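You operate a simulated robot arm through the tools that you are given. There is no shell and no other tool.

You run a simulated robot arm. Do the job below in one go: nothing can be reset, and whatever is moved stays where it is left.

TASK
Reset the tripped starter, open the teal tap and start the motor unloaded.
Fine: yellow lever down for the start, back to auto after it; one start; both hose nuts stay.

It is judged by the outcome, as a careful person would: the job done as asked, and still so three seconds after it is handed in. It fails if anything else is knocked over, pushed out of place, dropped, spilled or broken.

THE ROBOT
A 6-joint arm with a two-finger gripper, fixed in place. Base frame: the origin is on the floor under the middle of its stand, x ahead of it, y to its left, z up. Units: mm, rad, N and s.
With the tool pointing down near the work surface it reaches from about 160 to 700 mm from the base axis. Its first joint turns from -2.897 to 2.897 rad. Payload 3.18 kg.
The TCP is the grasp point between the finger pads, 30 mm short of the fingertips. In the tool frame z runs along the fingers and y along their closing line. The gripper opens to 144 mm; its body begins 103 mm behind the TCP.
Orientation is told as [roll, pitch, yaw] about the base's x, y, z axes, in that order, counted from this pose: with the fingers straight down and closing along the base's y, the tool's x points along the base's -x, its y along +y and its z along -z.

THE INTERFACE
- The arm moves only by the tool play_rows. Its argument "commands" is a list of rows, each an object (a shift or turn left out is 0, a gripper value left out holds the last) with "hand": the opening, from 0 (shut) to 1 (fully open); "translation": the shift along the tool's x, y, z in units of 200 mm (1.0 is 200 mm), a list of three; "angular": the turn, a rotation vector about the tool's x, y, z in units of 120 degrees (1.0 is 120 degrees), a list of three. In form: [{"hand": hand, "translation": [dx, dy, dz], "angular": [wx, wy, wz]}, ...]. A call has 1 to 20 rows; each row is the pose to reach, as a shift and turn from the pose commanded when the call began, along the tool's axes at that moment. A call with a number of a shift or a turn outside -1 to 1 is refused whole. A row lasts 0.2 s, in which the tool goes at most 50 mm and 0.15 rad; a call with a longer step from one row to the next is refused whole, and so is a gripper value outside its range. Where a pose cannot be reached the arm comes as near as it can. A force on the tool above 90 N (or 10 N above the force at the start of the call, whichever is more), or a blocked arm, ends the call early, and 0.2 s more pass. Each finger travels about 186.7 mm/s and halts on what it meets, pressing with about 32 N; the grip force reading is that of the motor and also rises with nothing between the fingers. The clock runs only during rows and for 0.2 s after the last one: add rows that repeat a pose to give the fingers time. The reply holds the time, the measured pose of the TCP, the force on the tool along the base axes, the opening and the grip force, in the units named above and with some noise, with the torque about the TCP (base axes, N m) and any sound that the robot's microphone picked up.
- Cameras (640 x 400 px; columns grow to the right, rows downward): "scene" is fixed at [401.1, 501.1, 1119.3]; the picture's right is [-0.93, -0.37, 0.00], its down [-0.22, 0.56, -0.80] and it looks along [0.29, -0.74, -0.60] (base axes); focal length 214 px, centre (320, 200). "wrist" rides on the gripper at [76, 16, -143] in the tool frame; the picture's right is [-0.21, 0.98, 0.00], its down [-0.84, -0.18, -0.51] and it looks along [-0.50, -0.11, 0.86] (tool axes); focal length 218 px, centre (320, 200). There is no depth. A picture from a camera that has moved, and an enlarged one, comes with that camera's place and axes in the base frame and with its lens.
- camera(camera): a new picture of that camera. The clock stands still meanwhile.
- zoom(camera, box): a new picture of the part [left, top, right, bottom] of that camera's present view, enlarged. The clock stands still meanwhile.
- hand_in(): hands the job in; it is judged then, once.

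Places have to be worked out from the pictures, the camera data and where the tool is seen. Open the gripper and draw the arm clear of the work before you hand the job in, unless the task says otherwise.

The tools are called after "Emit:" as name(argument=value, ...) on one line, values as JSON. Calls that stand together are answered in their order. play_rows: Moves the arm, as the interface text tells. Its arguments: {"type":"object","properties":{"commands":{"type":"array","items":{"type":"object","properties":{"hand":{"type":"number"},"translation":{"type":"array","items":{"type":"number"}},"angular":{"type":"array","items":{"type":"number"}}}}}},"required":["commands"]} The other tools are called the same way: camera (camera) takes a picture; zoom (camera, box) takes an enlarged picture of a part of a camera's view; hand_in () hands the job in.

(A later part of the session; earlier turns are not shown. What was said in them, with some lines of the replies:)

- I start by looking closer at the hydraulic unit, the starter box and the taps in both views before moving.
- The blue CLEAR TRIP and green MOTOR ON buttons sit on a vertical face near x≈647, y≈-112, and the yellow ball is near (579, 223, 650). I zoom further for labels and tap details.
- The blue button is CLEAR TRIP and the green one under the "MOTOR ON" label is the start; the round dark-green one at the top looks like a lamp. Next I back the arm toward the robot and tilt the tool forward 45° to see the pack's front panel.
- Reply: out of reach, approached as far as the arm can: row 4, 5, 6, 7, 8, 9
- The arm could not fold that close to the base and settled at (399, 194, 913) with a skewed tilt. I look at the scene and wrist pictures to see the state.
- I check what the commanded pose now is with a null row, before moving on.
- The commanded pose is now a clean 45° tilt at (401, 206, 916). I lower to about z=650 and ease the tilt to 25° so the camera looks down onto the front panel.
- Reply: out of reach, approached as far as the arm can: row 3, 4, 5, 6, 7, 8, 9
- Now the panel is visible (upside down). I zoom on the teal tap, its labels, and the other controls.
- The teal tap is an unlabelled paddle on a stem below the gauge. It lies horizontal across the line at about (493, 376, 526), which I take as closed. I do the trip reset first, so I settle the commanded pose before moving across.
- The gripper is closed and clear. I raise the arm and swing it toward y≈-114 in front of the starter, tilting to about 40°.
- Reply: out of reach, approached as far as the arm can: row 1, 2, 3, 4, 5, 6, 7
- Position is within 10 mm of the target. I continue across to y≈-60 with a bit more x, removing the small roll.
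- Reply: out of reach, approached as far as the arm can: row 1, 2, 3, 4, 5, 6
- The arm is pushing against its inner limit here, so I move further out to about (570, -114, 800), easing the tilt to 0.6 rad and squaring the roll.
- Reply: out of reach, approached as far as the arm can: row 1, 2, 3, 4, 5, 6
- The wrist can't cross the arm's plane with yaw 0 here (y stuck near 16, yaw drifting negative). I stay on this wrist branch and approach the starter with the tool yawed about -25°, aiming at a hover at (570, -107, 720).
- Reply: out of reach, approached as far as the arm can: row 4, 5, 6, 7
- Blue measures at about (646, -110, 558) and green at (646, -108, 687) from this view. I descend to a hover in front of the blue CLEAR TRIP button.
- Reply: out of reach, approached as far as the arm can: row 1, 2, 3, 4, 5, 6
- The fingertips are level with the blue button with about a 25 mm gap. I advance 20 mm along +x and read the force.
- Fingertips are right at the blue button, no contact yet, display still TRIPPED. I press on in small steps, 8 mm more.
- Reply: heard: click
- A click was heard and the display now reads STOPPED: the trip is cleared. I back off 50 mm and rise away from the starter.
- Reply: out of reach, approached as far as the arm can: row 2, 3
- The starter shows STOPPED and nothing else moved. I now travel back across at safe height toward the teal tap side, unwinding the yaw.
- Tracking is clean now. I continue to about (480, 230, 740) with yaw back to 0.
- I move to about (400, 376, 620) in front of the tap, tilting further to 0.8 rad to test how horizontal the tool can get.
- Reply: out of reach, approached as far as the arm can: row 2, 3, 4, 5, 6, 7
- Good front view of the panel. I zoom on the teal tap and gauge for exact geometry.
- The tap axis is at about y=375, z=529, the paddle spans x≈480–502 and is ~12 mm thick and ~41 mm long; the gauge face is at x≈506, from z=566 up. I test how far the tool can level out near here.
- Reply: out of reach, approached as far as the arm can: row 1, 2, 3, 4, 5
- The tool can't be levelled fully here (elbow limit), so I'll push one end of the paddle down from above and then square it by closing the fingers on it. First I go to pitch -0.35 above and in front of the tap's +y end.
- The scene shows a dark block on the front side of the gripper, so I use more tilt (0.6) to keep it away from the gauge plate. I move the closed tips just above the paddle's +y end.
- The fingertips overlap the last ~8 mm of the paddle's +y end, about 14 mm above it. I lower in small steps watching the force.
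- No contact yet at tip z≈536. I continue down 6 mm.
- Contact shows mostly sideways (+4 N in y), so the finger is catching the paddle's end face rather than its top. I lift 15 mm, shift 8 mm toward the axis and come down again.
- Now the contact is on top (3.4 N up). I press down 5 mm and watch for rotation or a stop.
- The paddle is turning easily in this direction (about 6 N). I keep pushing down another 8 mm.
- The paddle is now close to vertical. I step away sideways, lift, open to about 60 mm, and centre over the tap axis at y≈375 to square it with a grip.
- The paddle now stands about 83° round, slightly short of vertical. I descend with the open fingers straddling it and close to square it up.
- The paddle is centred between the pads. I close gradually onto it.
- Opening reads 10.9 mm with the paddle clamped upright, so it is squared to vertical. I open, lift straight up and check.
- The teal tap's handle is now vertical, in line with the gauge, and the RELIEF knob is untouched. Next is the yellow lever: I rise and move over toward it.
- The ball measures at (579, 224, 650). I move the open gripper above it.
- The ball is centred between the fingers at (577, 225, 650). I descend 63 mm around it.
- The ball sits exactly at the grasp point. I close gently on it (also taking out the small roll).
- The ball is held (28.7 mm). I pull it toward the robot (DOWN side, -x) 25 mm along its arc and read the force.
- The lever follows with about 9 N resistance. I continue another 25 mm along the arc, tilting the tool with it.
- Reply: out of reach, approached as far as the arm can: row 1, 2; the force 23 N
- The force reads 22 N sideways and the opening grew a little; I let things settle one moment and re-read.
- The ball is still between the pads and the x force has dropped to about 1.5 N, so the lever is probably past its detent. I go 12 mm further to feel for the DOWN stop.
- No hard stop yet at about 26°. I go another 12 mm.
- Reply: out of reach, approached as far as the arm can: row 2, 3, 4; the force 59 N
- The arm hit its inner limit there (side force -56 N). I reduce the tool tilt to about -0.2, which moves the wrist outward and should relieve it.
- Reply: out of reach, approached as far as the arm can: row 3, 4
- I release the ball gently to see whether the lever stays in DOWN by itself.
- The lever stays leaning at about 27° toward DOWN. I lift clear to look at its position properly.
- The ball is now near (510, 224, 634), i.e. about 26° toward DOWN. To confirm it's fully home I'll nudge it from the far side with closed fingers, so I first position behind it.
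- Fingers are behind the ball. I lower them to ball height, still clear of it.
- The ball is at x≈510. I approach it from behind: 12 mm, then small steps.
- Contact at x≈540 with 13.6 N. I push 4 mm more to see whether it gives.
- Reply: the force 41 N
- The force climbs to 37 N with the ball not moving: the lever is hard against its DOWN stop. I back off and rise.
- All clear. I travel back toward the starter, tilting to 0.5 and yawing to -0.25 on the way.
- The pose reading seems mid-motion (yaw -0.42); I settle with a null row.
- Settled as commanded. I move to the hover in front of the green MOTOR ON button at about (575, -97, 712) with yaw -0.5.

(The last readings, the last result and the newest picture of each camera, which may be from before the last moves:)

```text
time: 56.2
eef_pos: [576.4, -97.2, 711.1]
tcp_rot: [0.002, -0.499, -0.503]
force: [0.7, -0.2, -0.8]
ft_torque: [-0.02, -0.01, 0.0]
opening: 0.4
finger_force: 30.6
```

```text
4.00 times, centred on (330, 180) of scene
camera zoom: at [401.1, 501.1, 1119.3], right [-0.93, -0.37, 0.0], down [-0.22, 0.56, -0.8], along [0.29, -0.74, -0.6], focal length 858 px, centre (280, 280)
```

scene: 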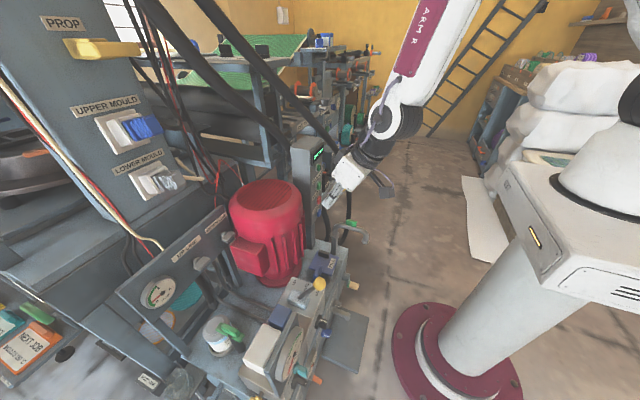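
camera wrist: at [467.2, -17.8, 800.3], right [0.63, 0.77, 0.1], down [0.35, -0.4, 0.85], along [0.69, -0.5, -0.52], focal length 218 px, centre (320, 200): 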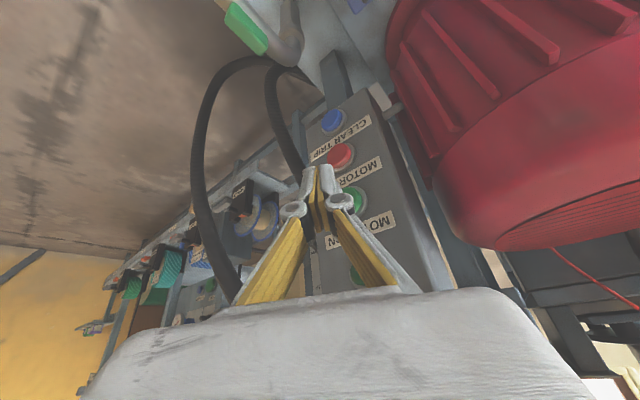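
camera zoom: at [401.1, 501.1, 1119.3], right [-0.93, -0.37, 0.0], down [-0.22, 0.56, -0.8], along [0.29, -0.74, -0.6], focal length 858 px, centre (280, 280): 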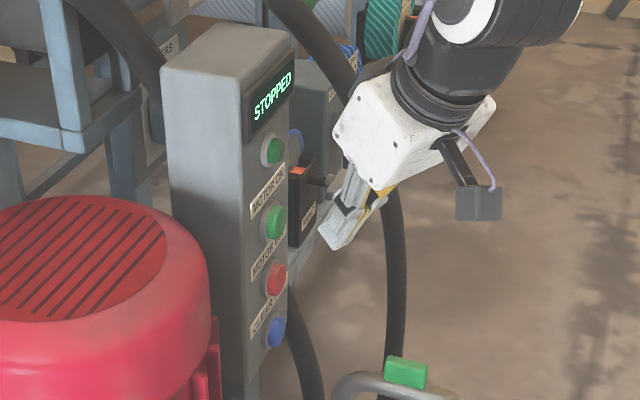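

The display still reads STOPPED and the fingers are level with green (z≈688). I advance 36 mm to just short of the button.

Emit:
play_rows(commands=[{"hand": 0, "translation": [-0.0446, 0.0289, 0.0281]}, {"translation": [-0.0891, 0.0579, 0.0562]}, {"translation": [-0.1337, 0.0868, 0.0843]}, {"translation": [-0.1337, 0.0868, 0.0843]}])

Emit:
zoom(camera="wrist", box=[260, 120, 420, 290])

Emit:
zoom(camera="scene", box=[290, 130, 370, 230])

```text
time: 57.2
eef_pos: [610.5, -98.4, 710.2]
tcp_rot: [-0.003, -0.498, -0.503]
force: [-0.3, 0.6, -1.0]
ft_torque: [0.03, 0.03, -0.01]
opening: 0.0
finger_force: 31.3
```

```text
2.35 times, centred on (340, 205) of wrist
camera zoom: at [500.7, -18.4, 798.2], right [0.63, 0.77, 0.1], down [0.35, -0.4, 0.85], along [0.69, -0.5, -0.52], focal length 514 px, centre (273, 188)
```

zoom: 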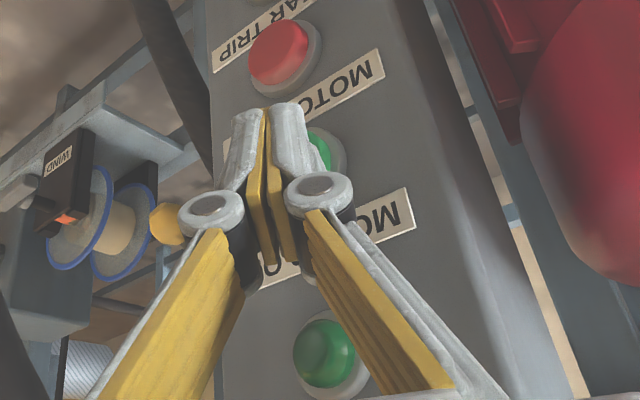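

```text
4.00 times, centred on (330, 180) of scene
camera zoom: at [401.1, 501.1, 1119.3], right [-0.93, -0.37, 0.0], down [-0.22, 0.56, -0.8], along [0.29, -0.74, -0.6], focal length 858 px, centre (280, 280)
```

zoom: 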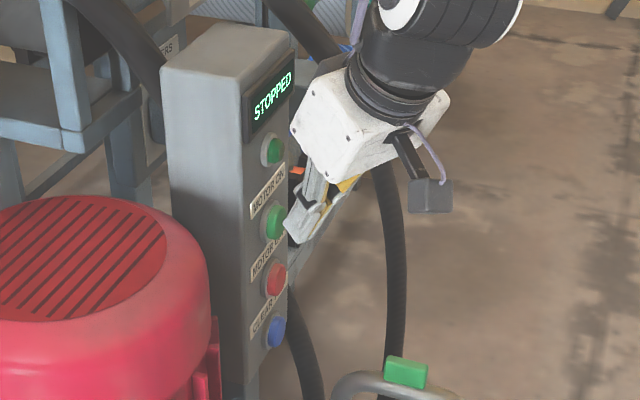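

The tips are lined up with the green MOTOR ON button about 10 mm away. I press once, in 2 mm steps, to the same depth as the blue one.

Emit:
play_rows(commands=[{"hand": 0, "translation": [-0.0154, 0.0096, 0.0084]}, {"translation": [-0.0269, 0.0169, 0.0147]}, {"translation": [-0.0346, 0.0217, 0.0189]}, {"translation": [-0.0423, 0.0265, 0.0231]}, {"translation": [-0.05, 0.0313, 0.0273]}, {"translation": [-0.0577, 0.0362, 0.0315]}])

Emit:
zoom(camera="scene", box=[290, 130, 370, 230])

```text
time: 58.6
eef_pos: [622.9, -96.2, 709.6]
tcp_rot: [0.001, -0.496, -0.504]
force: [-19.0, 1.6, 6.8]
ft_torque: [0.03, 0.18, -0.03]
opening: 0.1
finger_force: 31.1
heard: click
```

```text
4.00 times, centred on (330, 180) of scene
camera zoom: at [401.1, 501.1, 1119.3], right [-0.93, -0.37, 0.0], down [-0.22, 0.56, -0.8], along [0.29, -0.74, -0.6], focal length 858 px, centre (280, 280)
```

zoom: 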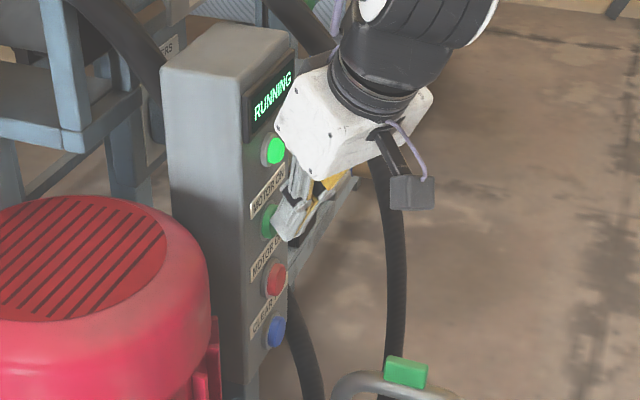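

Click heard, display RUNNING and the lamp is lit: one start done. I back straight off the button.

Emit:
play_rows(commands=[{"hand": 0, "translation": [0.0865, -0.0542, -0.0472]}, {"translation": [0.173, -0.1085, -0.0944]}, {"translation": [0.173, -0.1085, -0.0944]}])

Emit:
zoom(camera="scene", box=[290, 130, 370, 230])

```text
time: 59.4
eef_pos: [578.9, -97.0, 710.8]
tcp_rot: [-0.001, -0.498, -0.501]
force: [0.4, -0.4, -0.1]
ft_torque: [0.02, -0.03, 0.0]
opening: 0.1
finger_force: 30.7
```

```text
4.00 times, centred on (330, 180) of scene
camera zoom: at [401.1, 501.1, 1119.3], right [-0.93, -0.37, 0.0], down [-0.22, 0.56, -0.8], along [0.29, -0.74, -0.6], focal length 858 px, centre (280, 280)
```

zoom: 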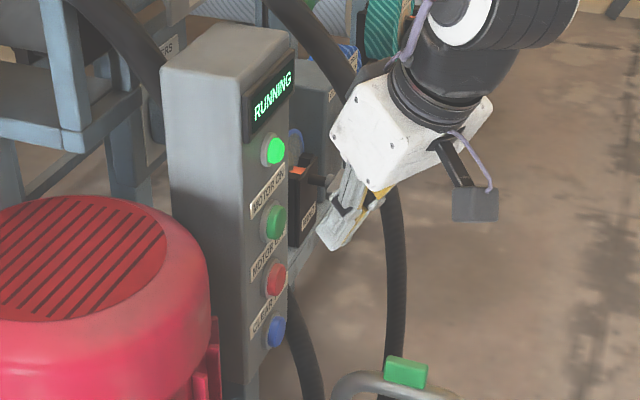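

Running and steady. Now the lever goes back to AUTO: I travel back across the same way.

Emit:
play_rows(commands=[{"hand": 0, "translation": [0.065, 0.122, -0.102], "angular": [-0.011, 0, -0.021]}, {"translation": [0.129, 0.245, -0.204], "angular": [-0.023, 0, -0.042]}, {"translation": [0.194, 0.367, -0.307], "angular": [-0.034, 0, -0.063]}, {"translation": [0.259, 0.489, -0.409], "angular": [-0.046, 0, -0.084]}, {"translation": [0.3235, 0.6115, -0.511], "angular": [-0.057, 0, -0.105]}, {"translation": [0.3235, 0.6115, -0.511], "angular": [-0.057, 0, -0.105]}])

```text
time: 60.8
eef_pos: [545.1, 62.0, 770.5]
tcp_rot: [0.0, -0.501, -0.25]
force: [0.0, 0.4, 0.8]
ft_torque: [-0.02, 0.0, -0.01]
opening: 0.0
finger_force: 31.0
```

On station at (545, 62, 770). I continue to above the lever's ball with the tool straight down and open the gripper.

Emit:
play_rows(commands=[{"hand": 0, "translation": [0.049, 0.106, -0.018], "angular": [-0.004, 0.034, -0.017]}, {"translation": [0.097, 0.213, -0.037], "angular": [-0.009, 0.068, -0.033]}, {"translation": [0.146, 0.319, -0.055], "angular": [-0.013, 0.102, -0.05]}, {"translation": [0.194, 0.425, -0.074], "angular": [-0.017, 0.135, -0.067]}, {"translation": [0.243, 0.531, -0.092], "angular": [-0.021, 0.169, -0.084]}, {"translation": [0.291, 0.638, -0.111], "angular": [-0.026, 0.203, -0.1]}, {"hand": 0.25, "translation": [0.34, 0.744, -0.129], "angular": [-0.03, 0.237, -0.117]}, {"hand": 0.45, "translation": [0.34, 0.744, -0.129], "angular": [-0.03, 0.237, -0.117]}, {"hand": 0.45, "translation": [0.34, 0.744, -0.129], "angular": [-0.03, 0.237, -0.117]}])

Emit:
camera(camera="wrist")

Emit:
zoom(camera="scene", box=[270, 230, 370, 330])

```text
time: 62.8
eef_pos: [515.5, 222.9, 759.0]
tcp_rot: [0.001, 0.0, -0.001]
force: [0.5, 0.6, -0.6]
ft_torque: [0.02, -0.01, 0.01]
opening: 64.7
finger_force: 0.0
```

```text
taken
camera wrist: at [439.8, 238.8, 901.4], right [0.21, 0.98, 0.0], down [0.84, -0.18, 0.51], along [0.5, -0.11, -0.86], focal length 218 px, centre (320, 200)
```

wrist: 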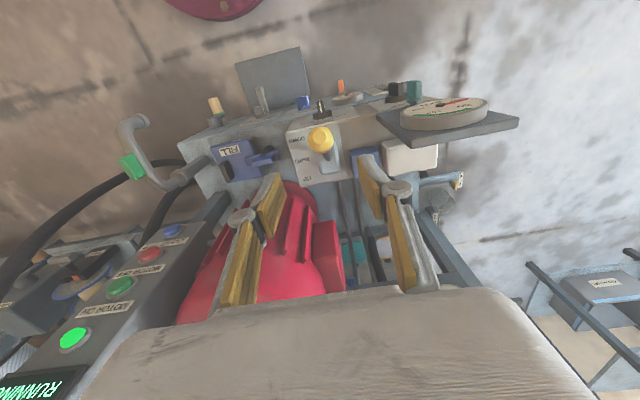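

```text
4.00 times, centred on (320, 280) of scene
camera zoom: at [401.1, 501.1, 1119.3], right [-0.93, -0.37, 0.0], down [-0.22, 0.56, -0.8], along [0.29, -0.74, -0.6], focal length 858 px, centre (320, -120)
```

zoom: 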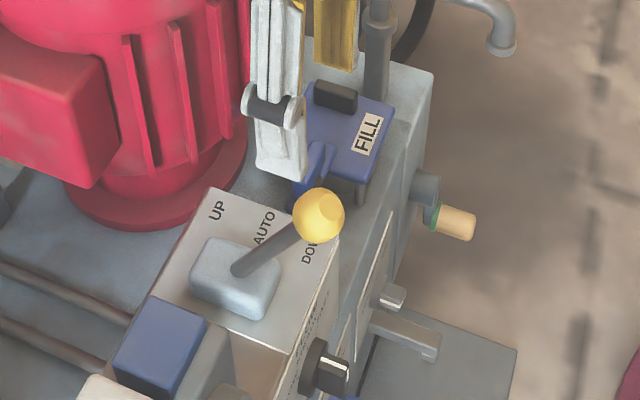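

The ball is still at (511, 223.5, 634.5). I descend around it.

Emit:
play_rows(commands=[{"hand": 0.45, "translation": [0.006, 0.001, 0.16]}, {"translation": [0.012, 0.002, 0.32]}, {"translation": [0.018, 0.0025, 0.48]}, {"translation": [0.0225, 0.0025, 0.62]}, {"translation": [0.0225, 0.0025, 0.62]}])

Emit:
camera(camera="wrist")

```text
time: 64.0
eef_pos: [511.0, 223.6, 633.2]
tcp_rot: [0.0, 0.0, -0.003]
force: [0.4, 0.6, 0.1]
ft_torque: [-0.02, 0.03, 0.0]
opening: 64.9
finger_force: 0.1
```

```text
taken
camera wrist: at [434.9, 240.0, 776.5], right [0.21, 0.98, 0.0], down [0.84, -0.18, 0.51], along [0.5, -0.11, -0.86], focal length 218 px, centre (320, 200)
```

wrist: 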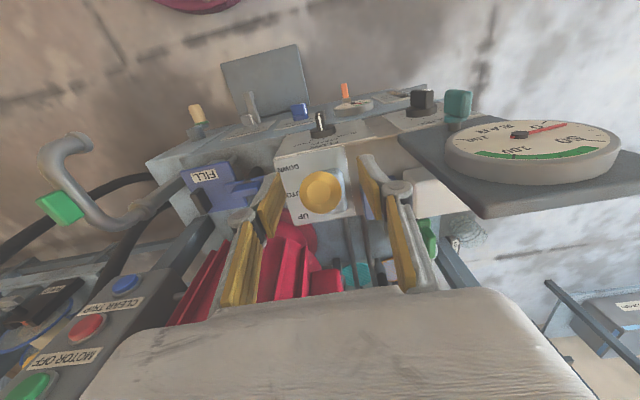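

The ball is at the grasp point. I close on it.

Emit:
play_rows(commands=[{"hand": 0.35}, {"hand": 0.28}, {"hand": 0.24}, {"hand": 0.2}, {"hand": 0.16}, {"hand": 0.13}, {"hand": 0.13}])

```text
time: 65.6
eef_pos: [510.6, 224.8, 633.6]
tcp_rot: [-0.001, -0.002, -0.001]
force: [-0.7, 17.7, -4.5]
ft_torque: [0.02, 0.23, -0.03]
opening: 28.8
finger_force: 45.4
```

Gripped. I swing the lever back along its arc toward AUTO, first to about 8° from upright.

Emit:
play_rows(commands=[{"hand": 0.13, "translation": [-0.036, 0.0075, -0.016]}, {"translation": [-0.072, 0.0075, -0.03]}, {"translation": [-0.111, 0.0075, -0.043]}, {"translation": [-0.1505, 0.0075, -0.054]}, {"translation": [-0.19, 0.0075, -0.063]}, {"translation": [-0.231, 0.0075, -0.07]}, {"translation": [-0.231, 0.0075, -0.07]}])

Emit:
zoom(camera="wrist", box=[220, 60, 420, 260])

```text
time: 67.2
eef_pos: [556.1, 224.8, 649.2]
tcp_rot: [0.0, 0.001, -0.001]
force: [-9.9, 22.4, 2.6]
ft_torque: [-0.04, 1.22, -0.1]
opening: 28.9
finger_force: 45.3
```

```text
2.00 times, centred on (320, 160) of wrist
camera zoom: at [480.9, 240.8, 790.9], right [0.21, 0.98, 0.0], down [0.84, -0.18, 0.51], along [0.5, -0.11, -0.86], focal length 436 px, centre (320, 280)
```

zoom: 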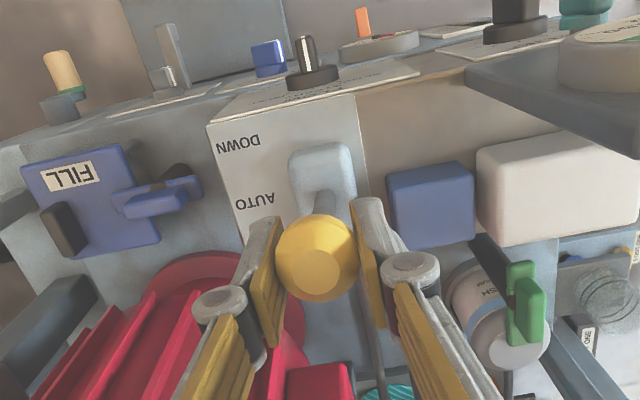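

It follows well. I bring it the last 22 mm to the upright AUTO position at x≈578.

Emit:
play_rows(commands=[{"hand": 0.13, "translation": [-0.03, 0.01, -0.003]}, {"translation": [-0.06, 0.01, -0.005]}, {"translation": [-0.09, 0.01, -0.007]}, {"translation": [-0.1095, 0.01, -0.0075]}, {"translation": [-0.1095, 0.01, -0.0075]}])

Emit:
zoom(camera="wrist", box=[220, 60, 420, 260])

```text
time: 68.4
eef_pos: [576.7, 224.5, 649.7]
tcp_rot: [-0.002, 0.001, -0.005]
force: [-7.2, -15.6, -4.7]
ft_torque: [0.0, 1.14, 0.05]
opening: 28.7
finger_force: 45.0
```

```text
2.00 times, centred on (320, 160) of wrist
camera zoom: at [502.2, 241.2, 791.9], right [0.21, 0.98, 0.0], down [0.84, -0.18, 0.51], along [0.49, -0.11, -0.86], focal length 436 px, centre (320, 280)
```

zoom: 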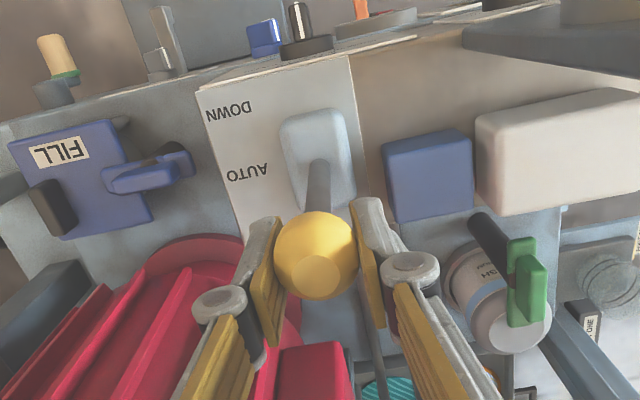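

At x≈577, about where it started. I add 1 mm, then release gently and compare with the original picture.

Emit:
play_rows(commands=[{"hand": 0.13, "translation": [-0.006, -0.005, 0]}, {"hand": 0.13, "translation": [-0.006, -0.005, 0]}, {"hand": 0.2, "translation": [-0.006, -0.005, 0]}, {"hand": 0.25, "translation": [-0.006, -0.005, 0]}, {"hand": 0.35, "translation": [-0.006, -0.005, 0]}, {"hand": 0.45, "translation": [-0.006, -0.005, 0]}, {"hand": 0.45, "translation": [-0.006, -0.005, 0]}])

Emit:
camera(camera="wrist")

Emit:
zoom(camera="scene", box=[270, 250, 350, 330])

```text
time: 70.0
eef_pos: [579.7, 224.3, 651.1]
tcp_rot: [-0.001, -0.001, -0.002]
force: [-0.4, -0.1, -0.6]
ft_torque: [0.02, -0.01, 0.05]
opening: 65.0
finger_force: 0.1
```

```text
taken
camera wrist: at [503.7, 241.8, 792.8], right [0.21, 0.98, 0.0], down [0.84, -0.18, 0.51], along [0.5, -0.11, -0.86], focal length 218 px, centre (320, 200)
```

wrist: 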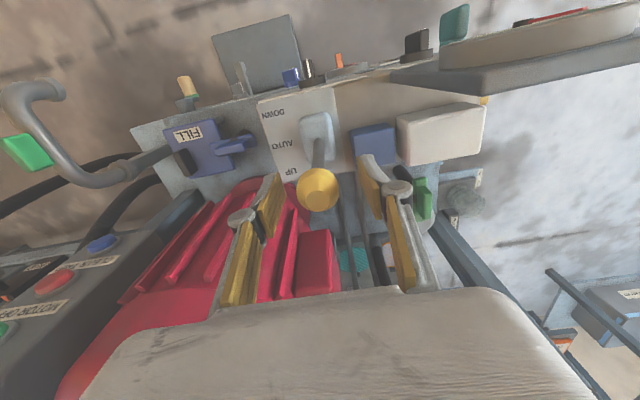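

```text
5.00 times, centred on (310, 290) of scene
camera zoom: at [401.1, 501.1, 1119.3], right [-0.93, -0.37, 0.0], down [-0.22, 0.56, -0.8], along [0.29, -0.74, -0.6], focal length 1072 px, centre (370, -250)
```

zoom: 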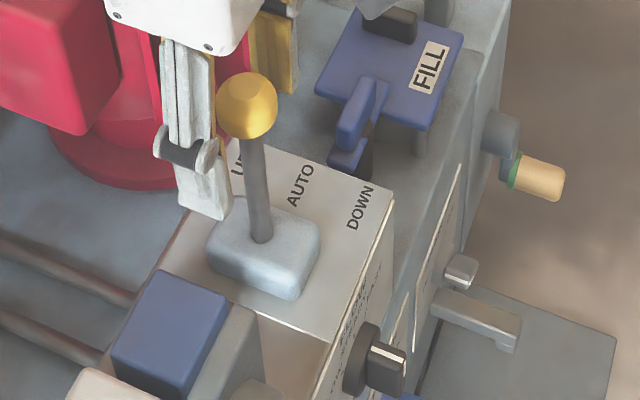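

The lever is exactly back where it started (AUTO). I rise straight up off it and check the display.

Emit:
play_rows(commands=[{"hand": 0.45, "translation": [0, 0, -0.15]}, {"translation": [0, 0, -0.35]}, {"translation": [0, 0, -0.55]}, {"translation": [0, 0, -0.75]}, {"translation": [0.15, 0, -0.9]}, {"translation": [0.3, 0, -1.0]}, {"translation": [0.3, 0, -1.0]}])

Emit:
camera(camera="scene")

Emit:
zoom(camera="scene", box=[270, 120, 370, 260])

Emit:
zoom(camera="scene", box=[200, 240, 380, 400])

Emit:
camera(camera="wrist")

```text
time: 71.6
eef_pos: [518.6, 225.8, 850.0]
tcp_rot: [0.0, -0.001, -0.003]
force: [-0.2, -0.2, 0.7]
ft_torque: [0.02, -0.02, 0.02]
opening: 64.8
finger_force: 0.1
```

```text
taken
```

scene: 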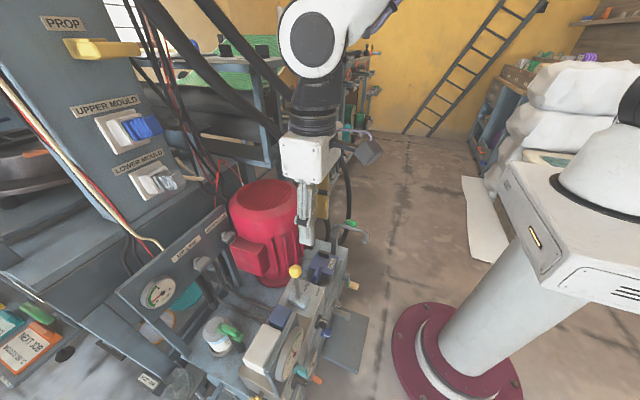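

```text
2.86 times, centred on (320, 190) of scene
camera zoom: at [401.1, 501.1, 1119.3], right [-0.93, -0.37, 0.0], down [-0.22, 0.56, -0.8], along [0.29, -0.74, -0.6], focal length 613 px, centre (320, 229)
```

zoom: 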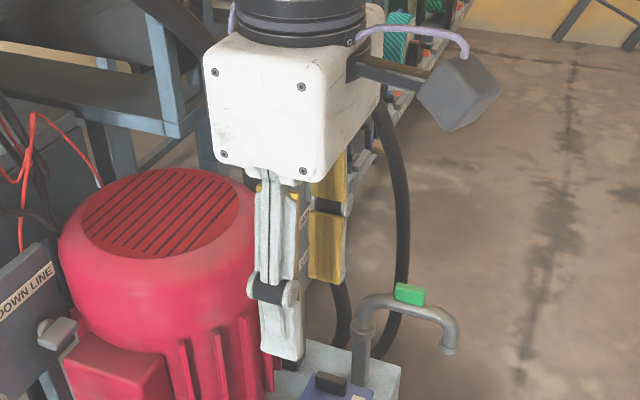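

```text
2.50 times, centred on (290, 320) of scene
camera zoom: at [401.1, 501.1, 1119.3], right [-0.93, -0.37, 0.0], down [-0.22, 0.56, -0.8], along [0.29, -0.74, -0.6], focal length 536 px, centre (395, -100)
```

zoom: 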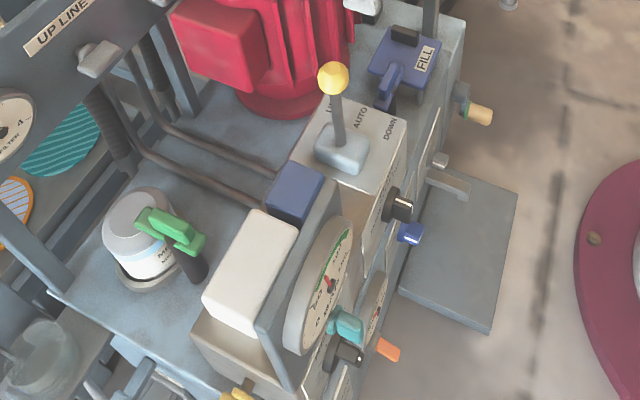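

```text
taken
camera wrist: at [443.2, 241.7, 991.4], right [0.21, 0.98, 0.0], down [0.84, -0.18, 0.51], along [0.5, -0.11, -0.86], focal length 218 px, centre (320, 200)
```

wrist: 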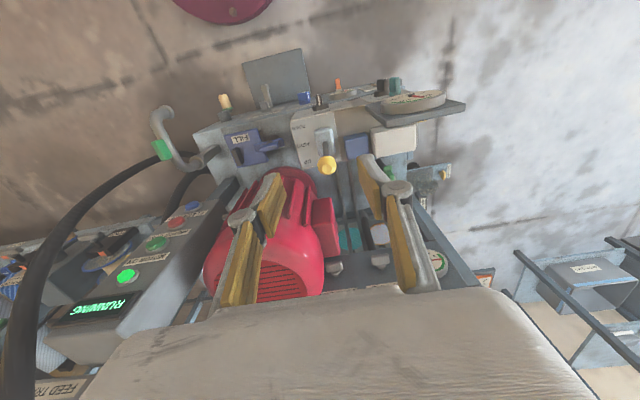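

Still RUNNING with the lamp lit. I check the gauge and tap closely before clearing the arm further.

Emit:
zoom(camera="scene", box=[275, 320, 345, 400])

Emit:
zoom(camera="wrist", box=[360, 60, 480, 140])

Emit:
zoom(camera="wrist", box=[40, 180, 240, 340])

```text
5.00 times, centred on (310, 360) of scene
camera zoom: at [401.1, 501.1, 1119.3], right [-0.93, -0.37, 0.0], down [-0.22, 0.56, -0.8], along [0.29, -0.74, -0.6], focal length 1072 px, centre (370, -600)
```

zoom: 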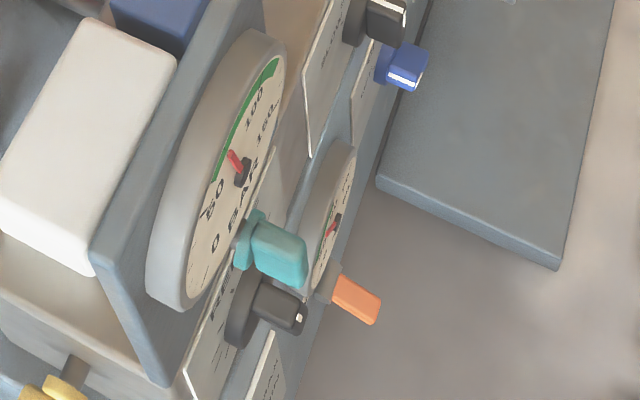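

```text
5.00 times, centred on (420, 100) of wrist
camera zoom: at [443.2, 241.7, 991.4], right [0.21, 0.98, 0.0], down [0.84, -0.18, 0.51], along [0.5, -0.11, -0.86], focal length 1091 px, centre (-180, 700)
```

zoom: 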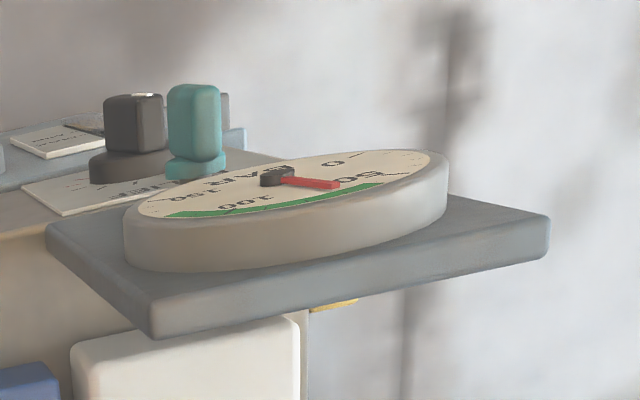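

```text
2.50 times, centred on (140, 260) of wrist
camera zoom: at [443.2, 241.7, 991.4], right [0.21, 0.98, 0.0], down [0.84, -0.18, 0.51], along [0.5, -0.11, -0.86], focal length 546 px, centre (770, 50)
```

zoom: 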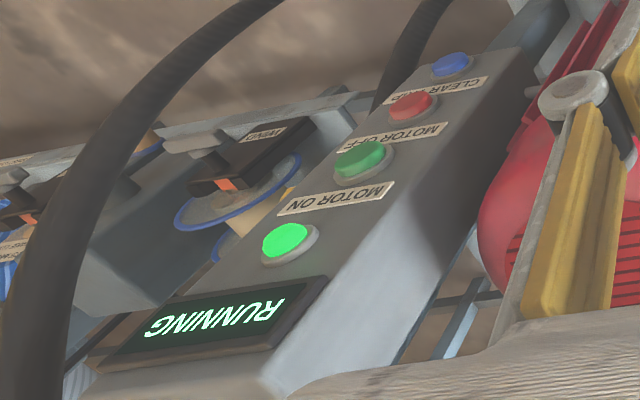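

The gauge has risen into its green band with the lever in AUTO, so the tap is truly open, and the starter holds RUNNING. I open the gripper and draw the arm up and back.

Emit:
play_rows(commands=[{"hand": 0.6, "translation": [0.05, -0.05, -0.15]}, {"hand": 0.8, "translation": [0.12, -0.12, -0.3]}, {"hand": 1, "translation": [0.2, -0.22, -0.45]}, {"hand": 1, "translation": [0.3, -0.32, -0.57]}, {"hand": 1, "translation": [0.4, -0.42, -0.65]}, {"hand": 1, "translation": [0.4, -0.42, -0.65]}, {"hand": 1, "translation": [0.4, -0.42, -0.65]}])

Emit:
camera(camera="scene")

Emit:
zoom(camera="scene", box=[200, 180, 380, 400])

Emit:
zoom(camera="scene", box=[270, 120, 370, 260])

```text
time: 73.2
eef_pos: [436.2, 143.0, 979.6]
tcp_rot: [0.001, 0.0, -0.002]
force: [-0.1, -0.2, 0.1]
ft_torque: [0.02, 0.0, -0.01]
opening: 144.1
finger_force: 0.0
```

```text
taken
```

scene: 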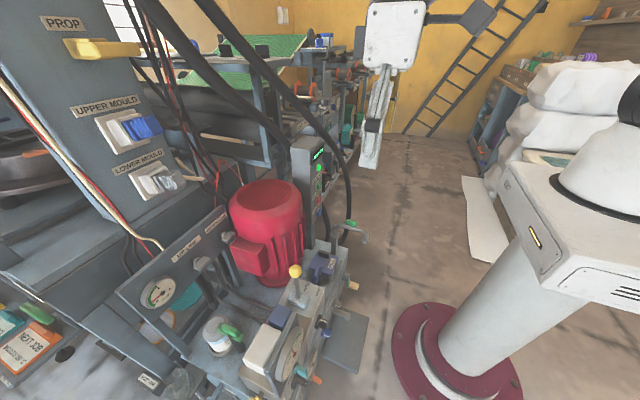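

```text
1.82 times, centred on (290, 290) of scene
camera zoom: at [401.1, 501.1, 1119.3], right [-0.93, -0.37, 0.0], down [-0.22, 0.56, -0.8], along [0.29, -0.74, -0.6], focal length 390 px, centre (374, 36)
```

zoom: 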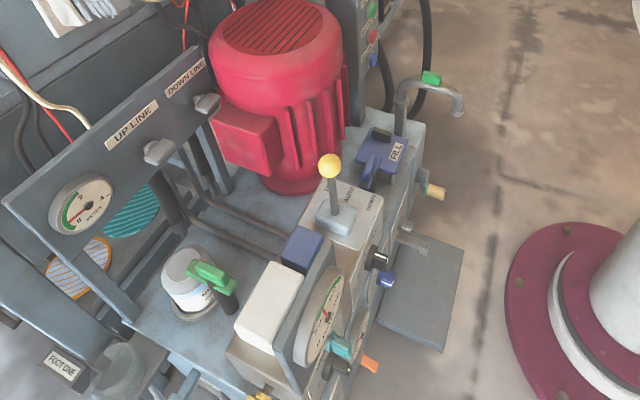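

```text
2.86 times, centred on (320, 190) of scene
camera zoom: at [401.1, 501.1, 1119.3], right [-0.93, -0.37, 0.0], down [-0.22, 0.56, -0.8], along [0.29, -0.74, -0.6], focal length 613 px, centre (320, 229)
```

zoom: 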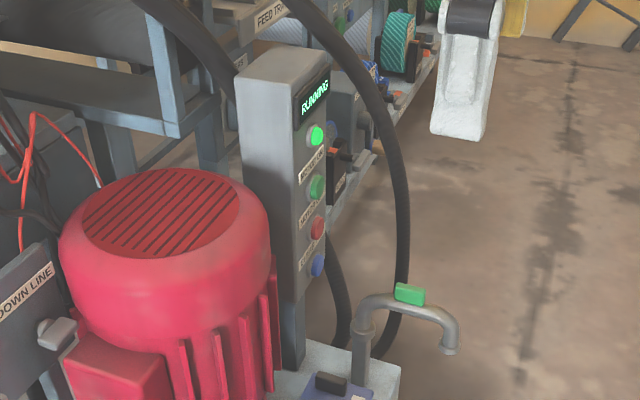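

Everything else looks unchanged: hose nuts, other taps and the spout are as at the start. I wait 3 s to be sure the starter holds before handing in.

Emit:
play_rows(commands=[{"hand": 1}, {"hand": 1}, {"hand": 1}, {"hand": 1}, {"hand": 1}, {"hand": 1}, {"hand": 1}, {"hand": 1}, {"hand": 1}, {"hand": 1}, {"hand": 1}, {"hand": 1}, {"hand": 1}, {"hand": 1}, {"hand": 1}])

Emit:
zoom(camera="scene", box=[270, 120, 370, 260])

Emit:
zoom(camera="scene", box=[260, 240, 360, 400])

```text
time: 76.4
eef_pos: [437.1, 142.6, 979.9]
tcp_rot: [0.001, 0.0, -0.001]
force: [0.7, 0.0, -0.5]
ft_torque: [-0.02, -0.01, 0.02]
opening: 144.2
finger_force: 0.1
```

```text
2.86 times, centred on (320, 190) of scene
camera zoom: at [401.1, 501.1, 1119.3], right [-0.93, -0.37, 0.0], down [-0.22, 0.56, -0.8], along [0.29, -0.74, -0.6], focal length 613 px, centre (320, 229)
```

zoom: 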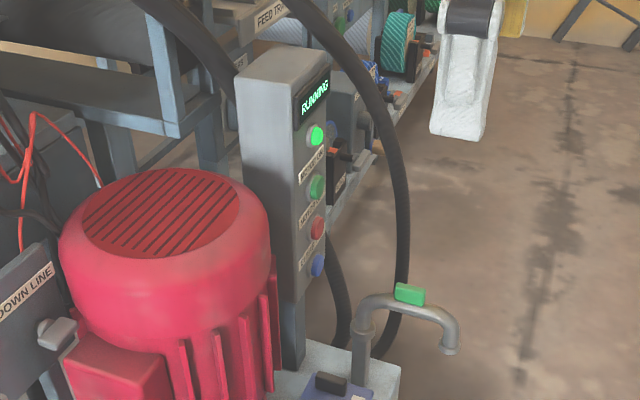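

```text
2.50 times, centred on (310, 320) of scene
camera zoom: at [401.1, 501.1, 1119.3], right [-0.93, -0.37, 0.0], down [-0.22, 0.56, -0.8], along [0.29, -0.74, -0.6], focal length 536 px, centre (345, -100)
```

zoom: 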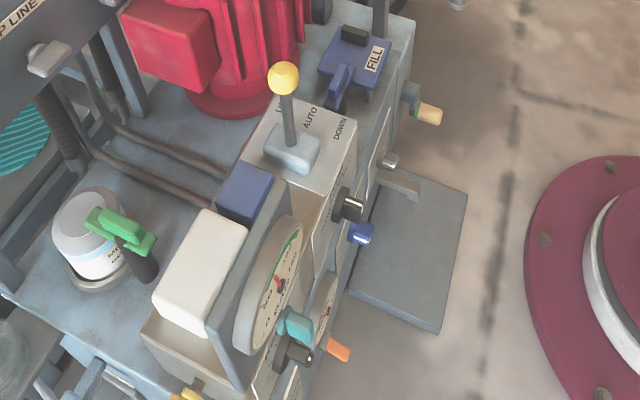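

The starter has held RUNNING for over 3 s. The lever is in AUTO, the teal tap is open, the arm is clear and the gripper is open, so I hand in.

Emit:
hand_in()

```text
The job is handed in.
```

The job is done and handed in. The motor is running, and the starter held RUNNING for more than three seconds before I handed it in.

- **Starter:** I pressed CLEAR TRIP, heard a click, and the display went from TRIPPED to STOPPED.
- **Teal tap:** I turned its handle a quarter turn, from horizontal to vertical. It has no open/closed marking. With the lever back in auto, the gauge rose into its green band, so the tap is open.
- **Start:** With the yellow lever hard against its DOWN stop, I pressed MOTOR ON once. The display changed to RUNNING and the lamp lit.
- **Yellow lever:** It is back in AUTO, matching its starting position in the pictures.

I never touched either hose nut. In the last pictures the other taps and knobs look as they did at the start. The gripper is open and the arm is clear of the machine.
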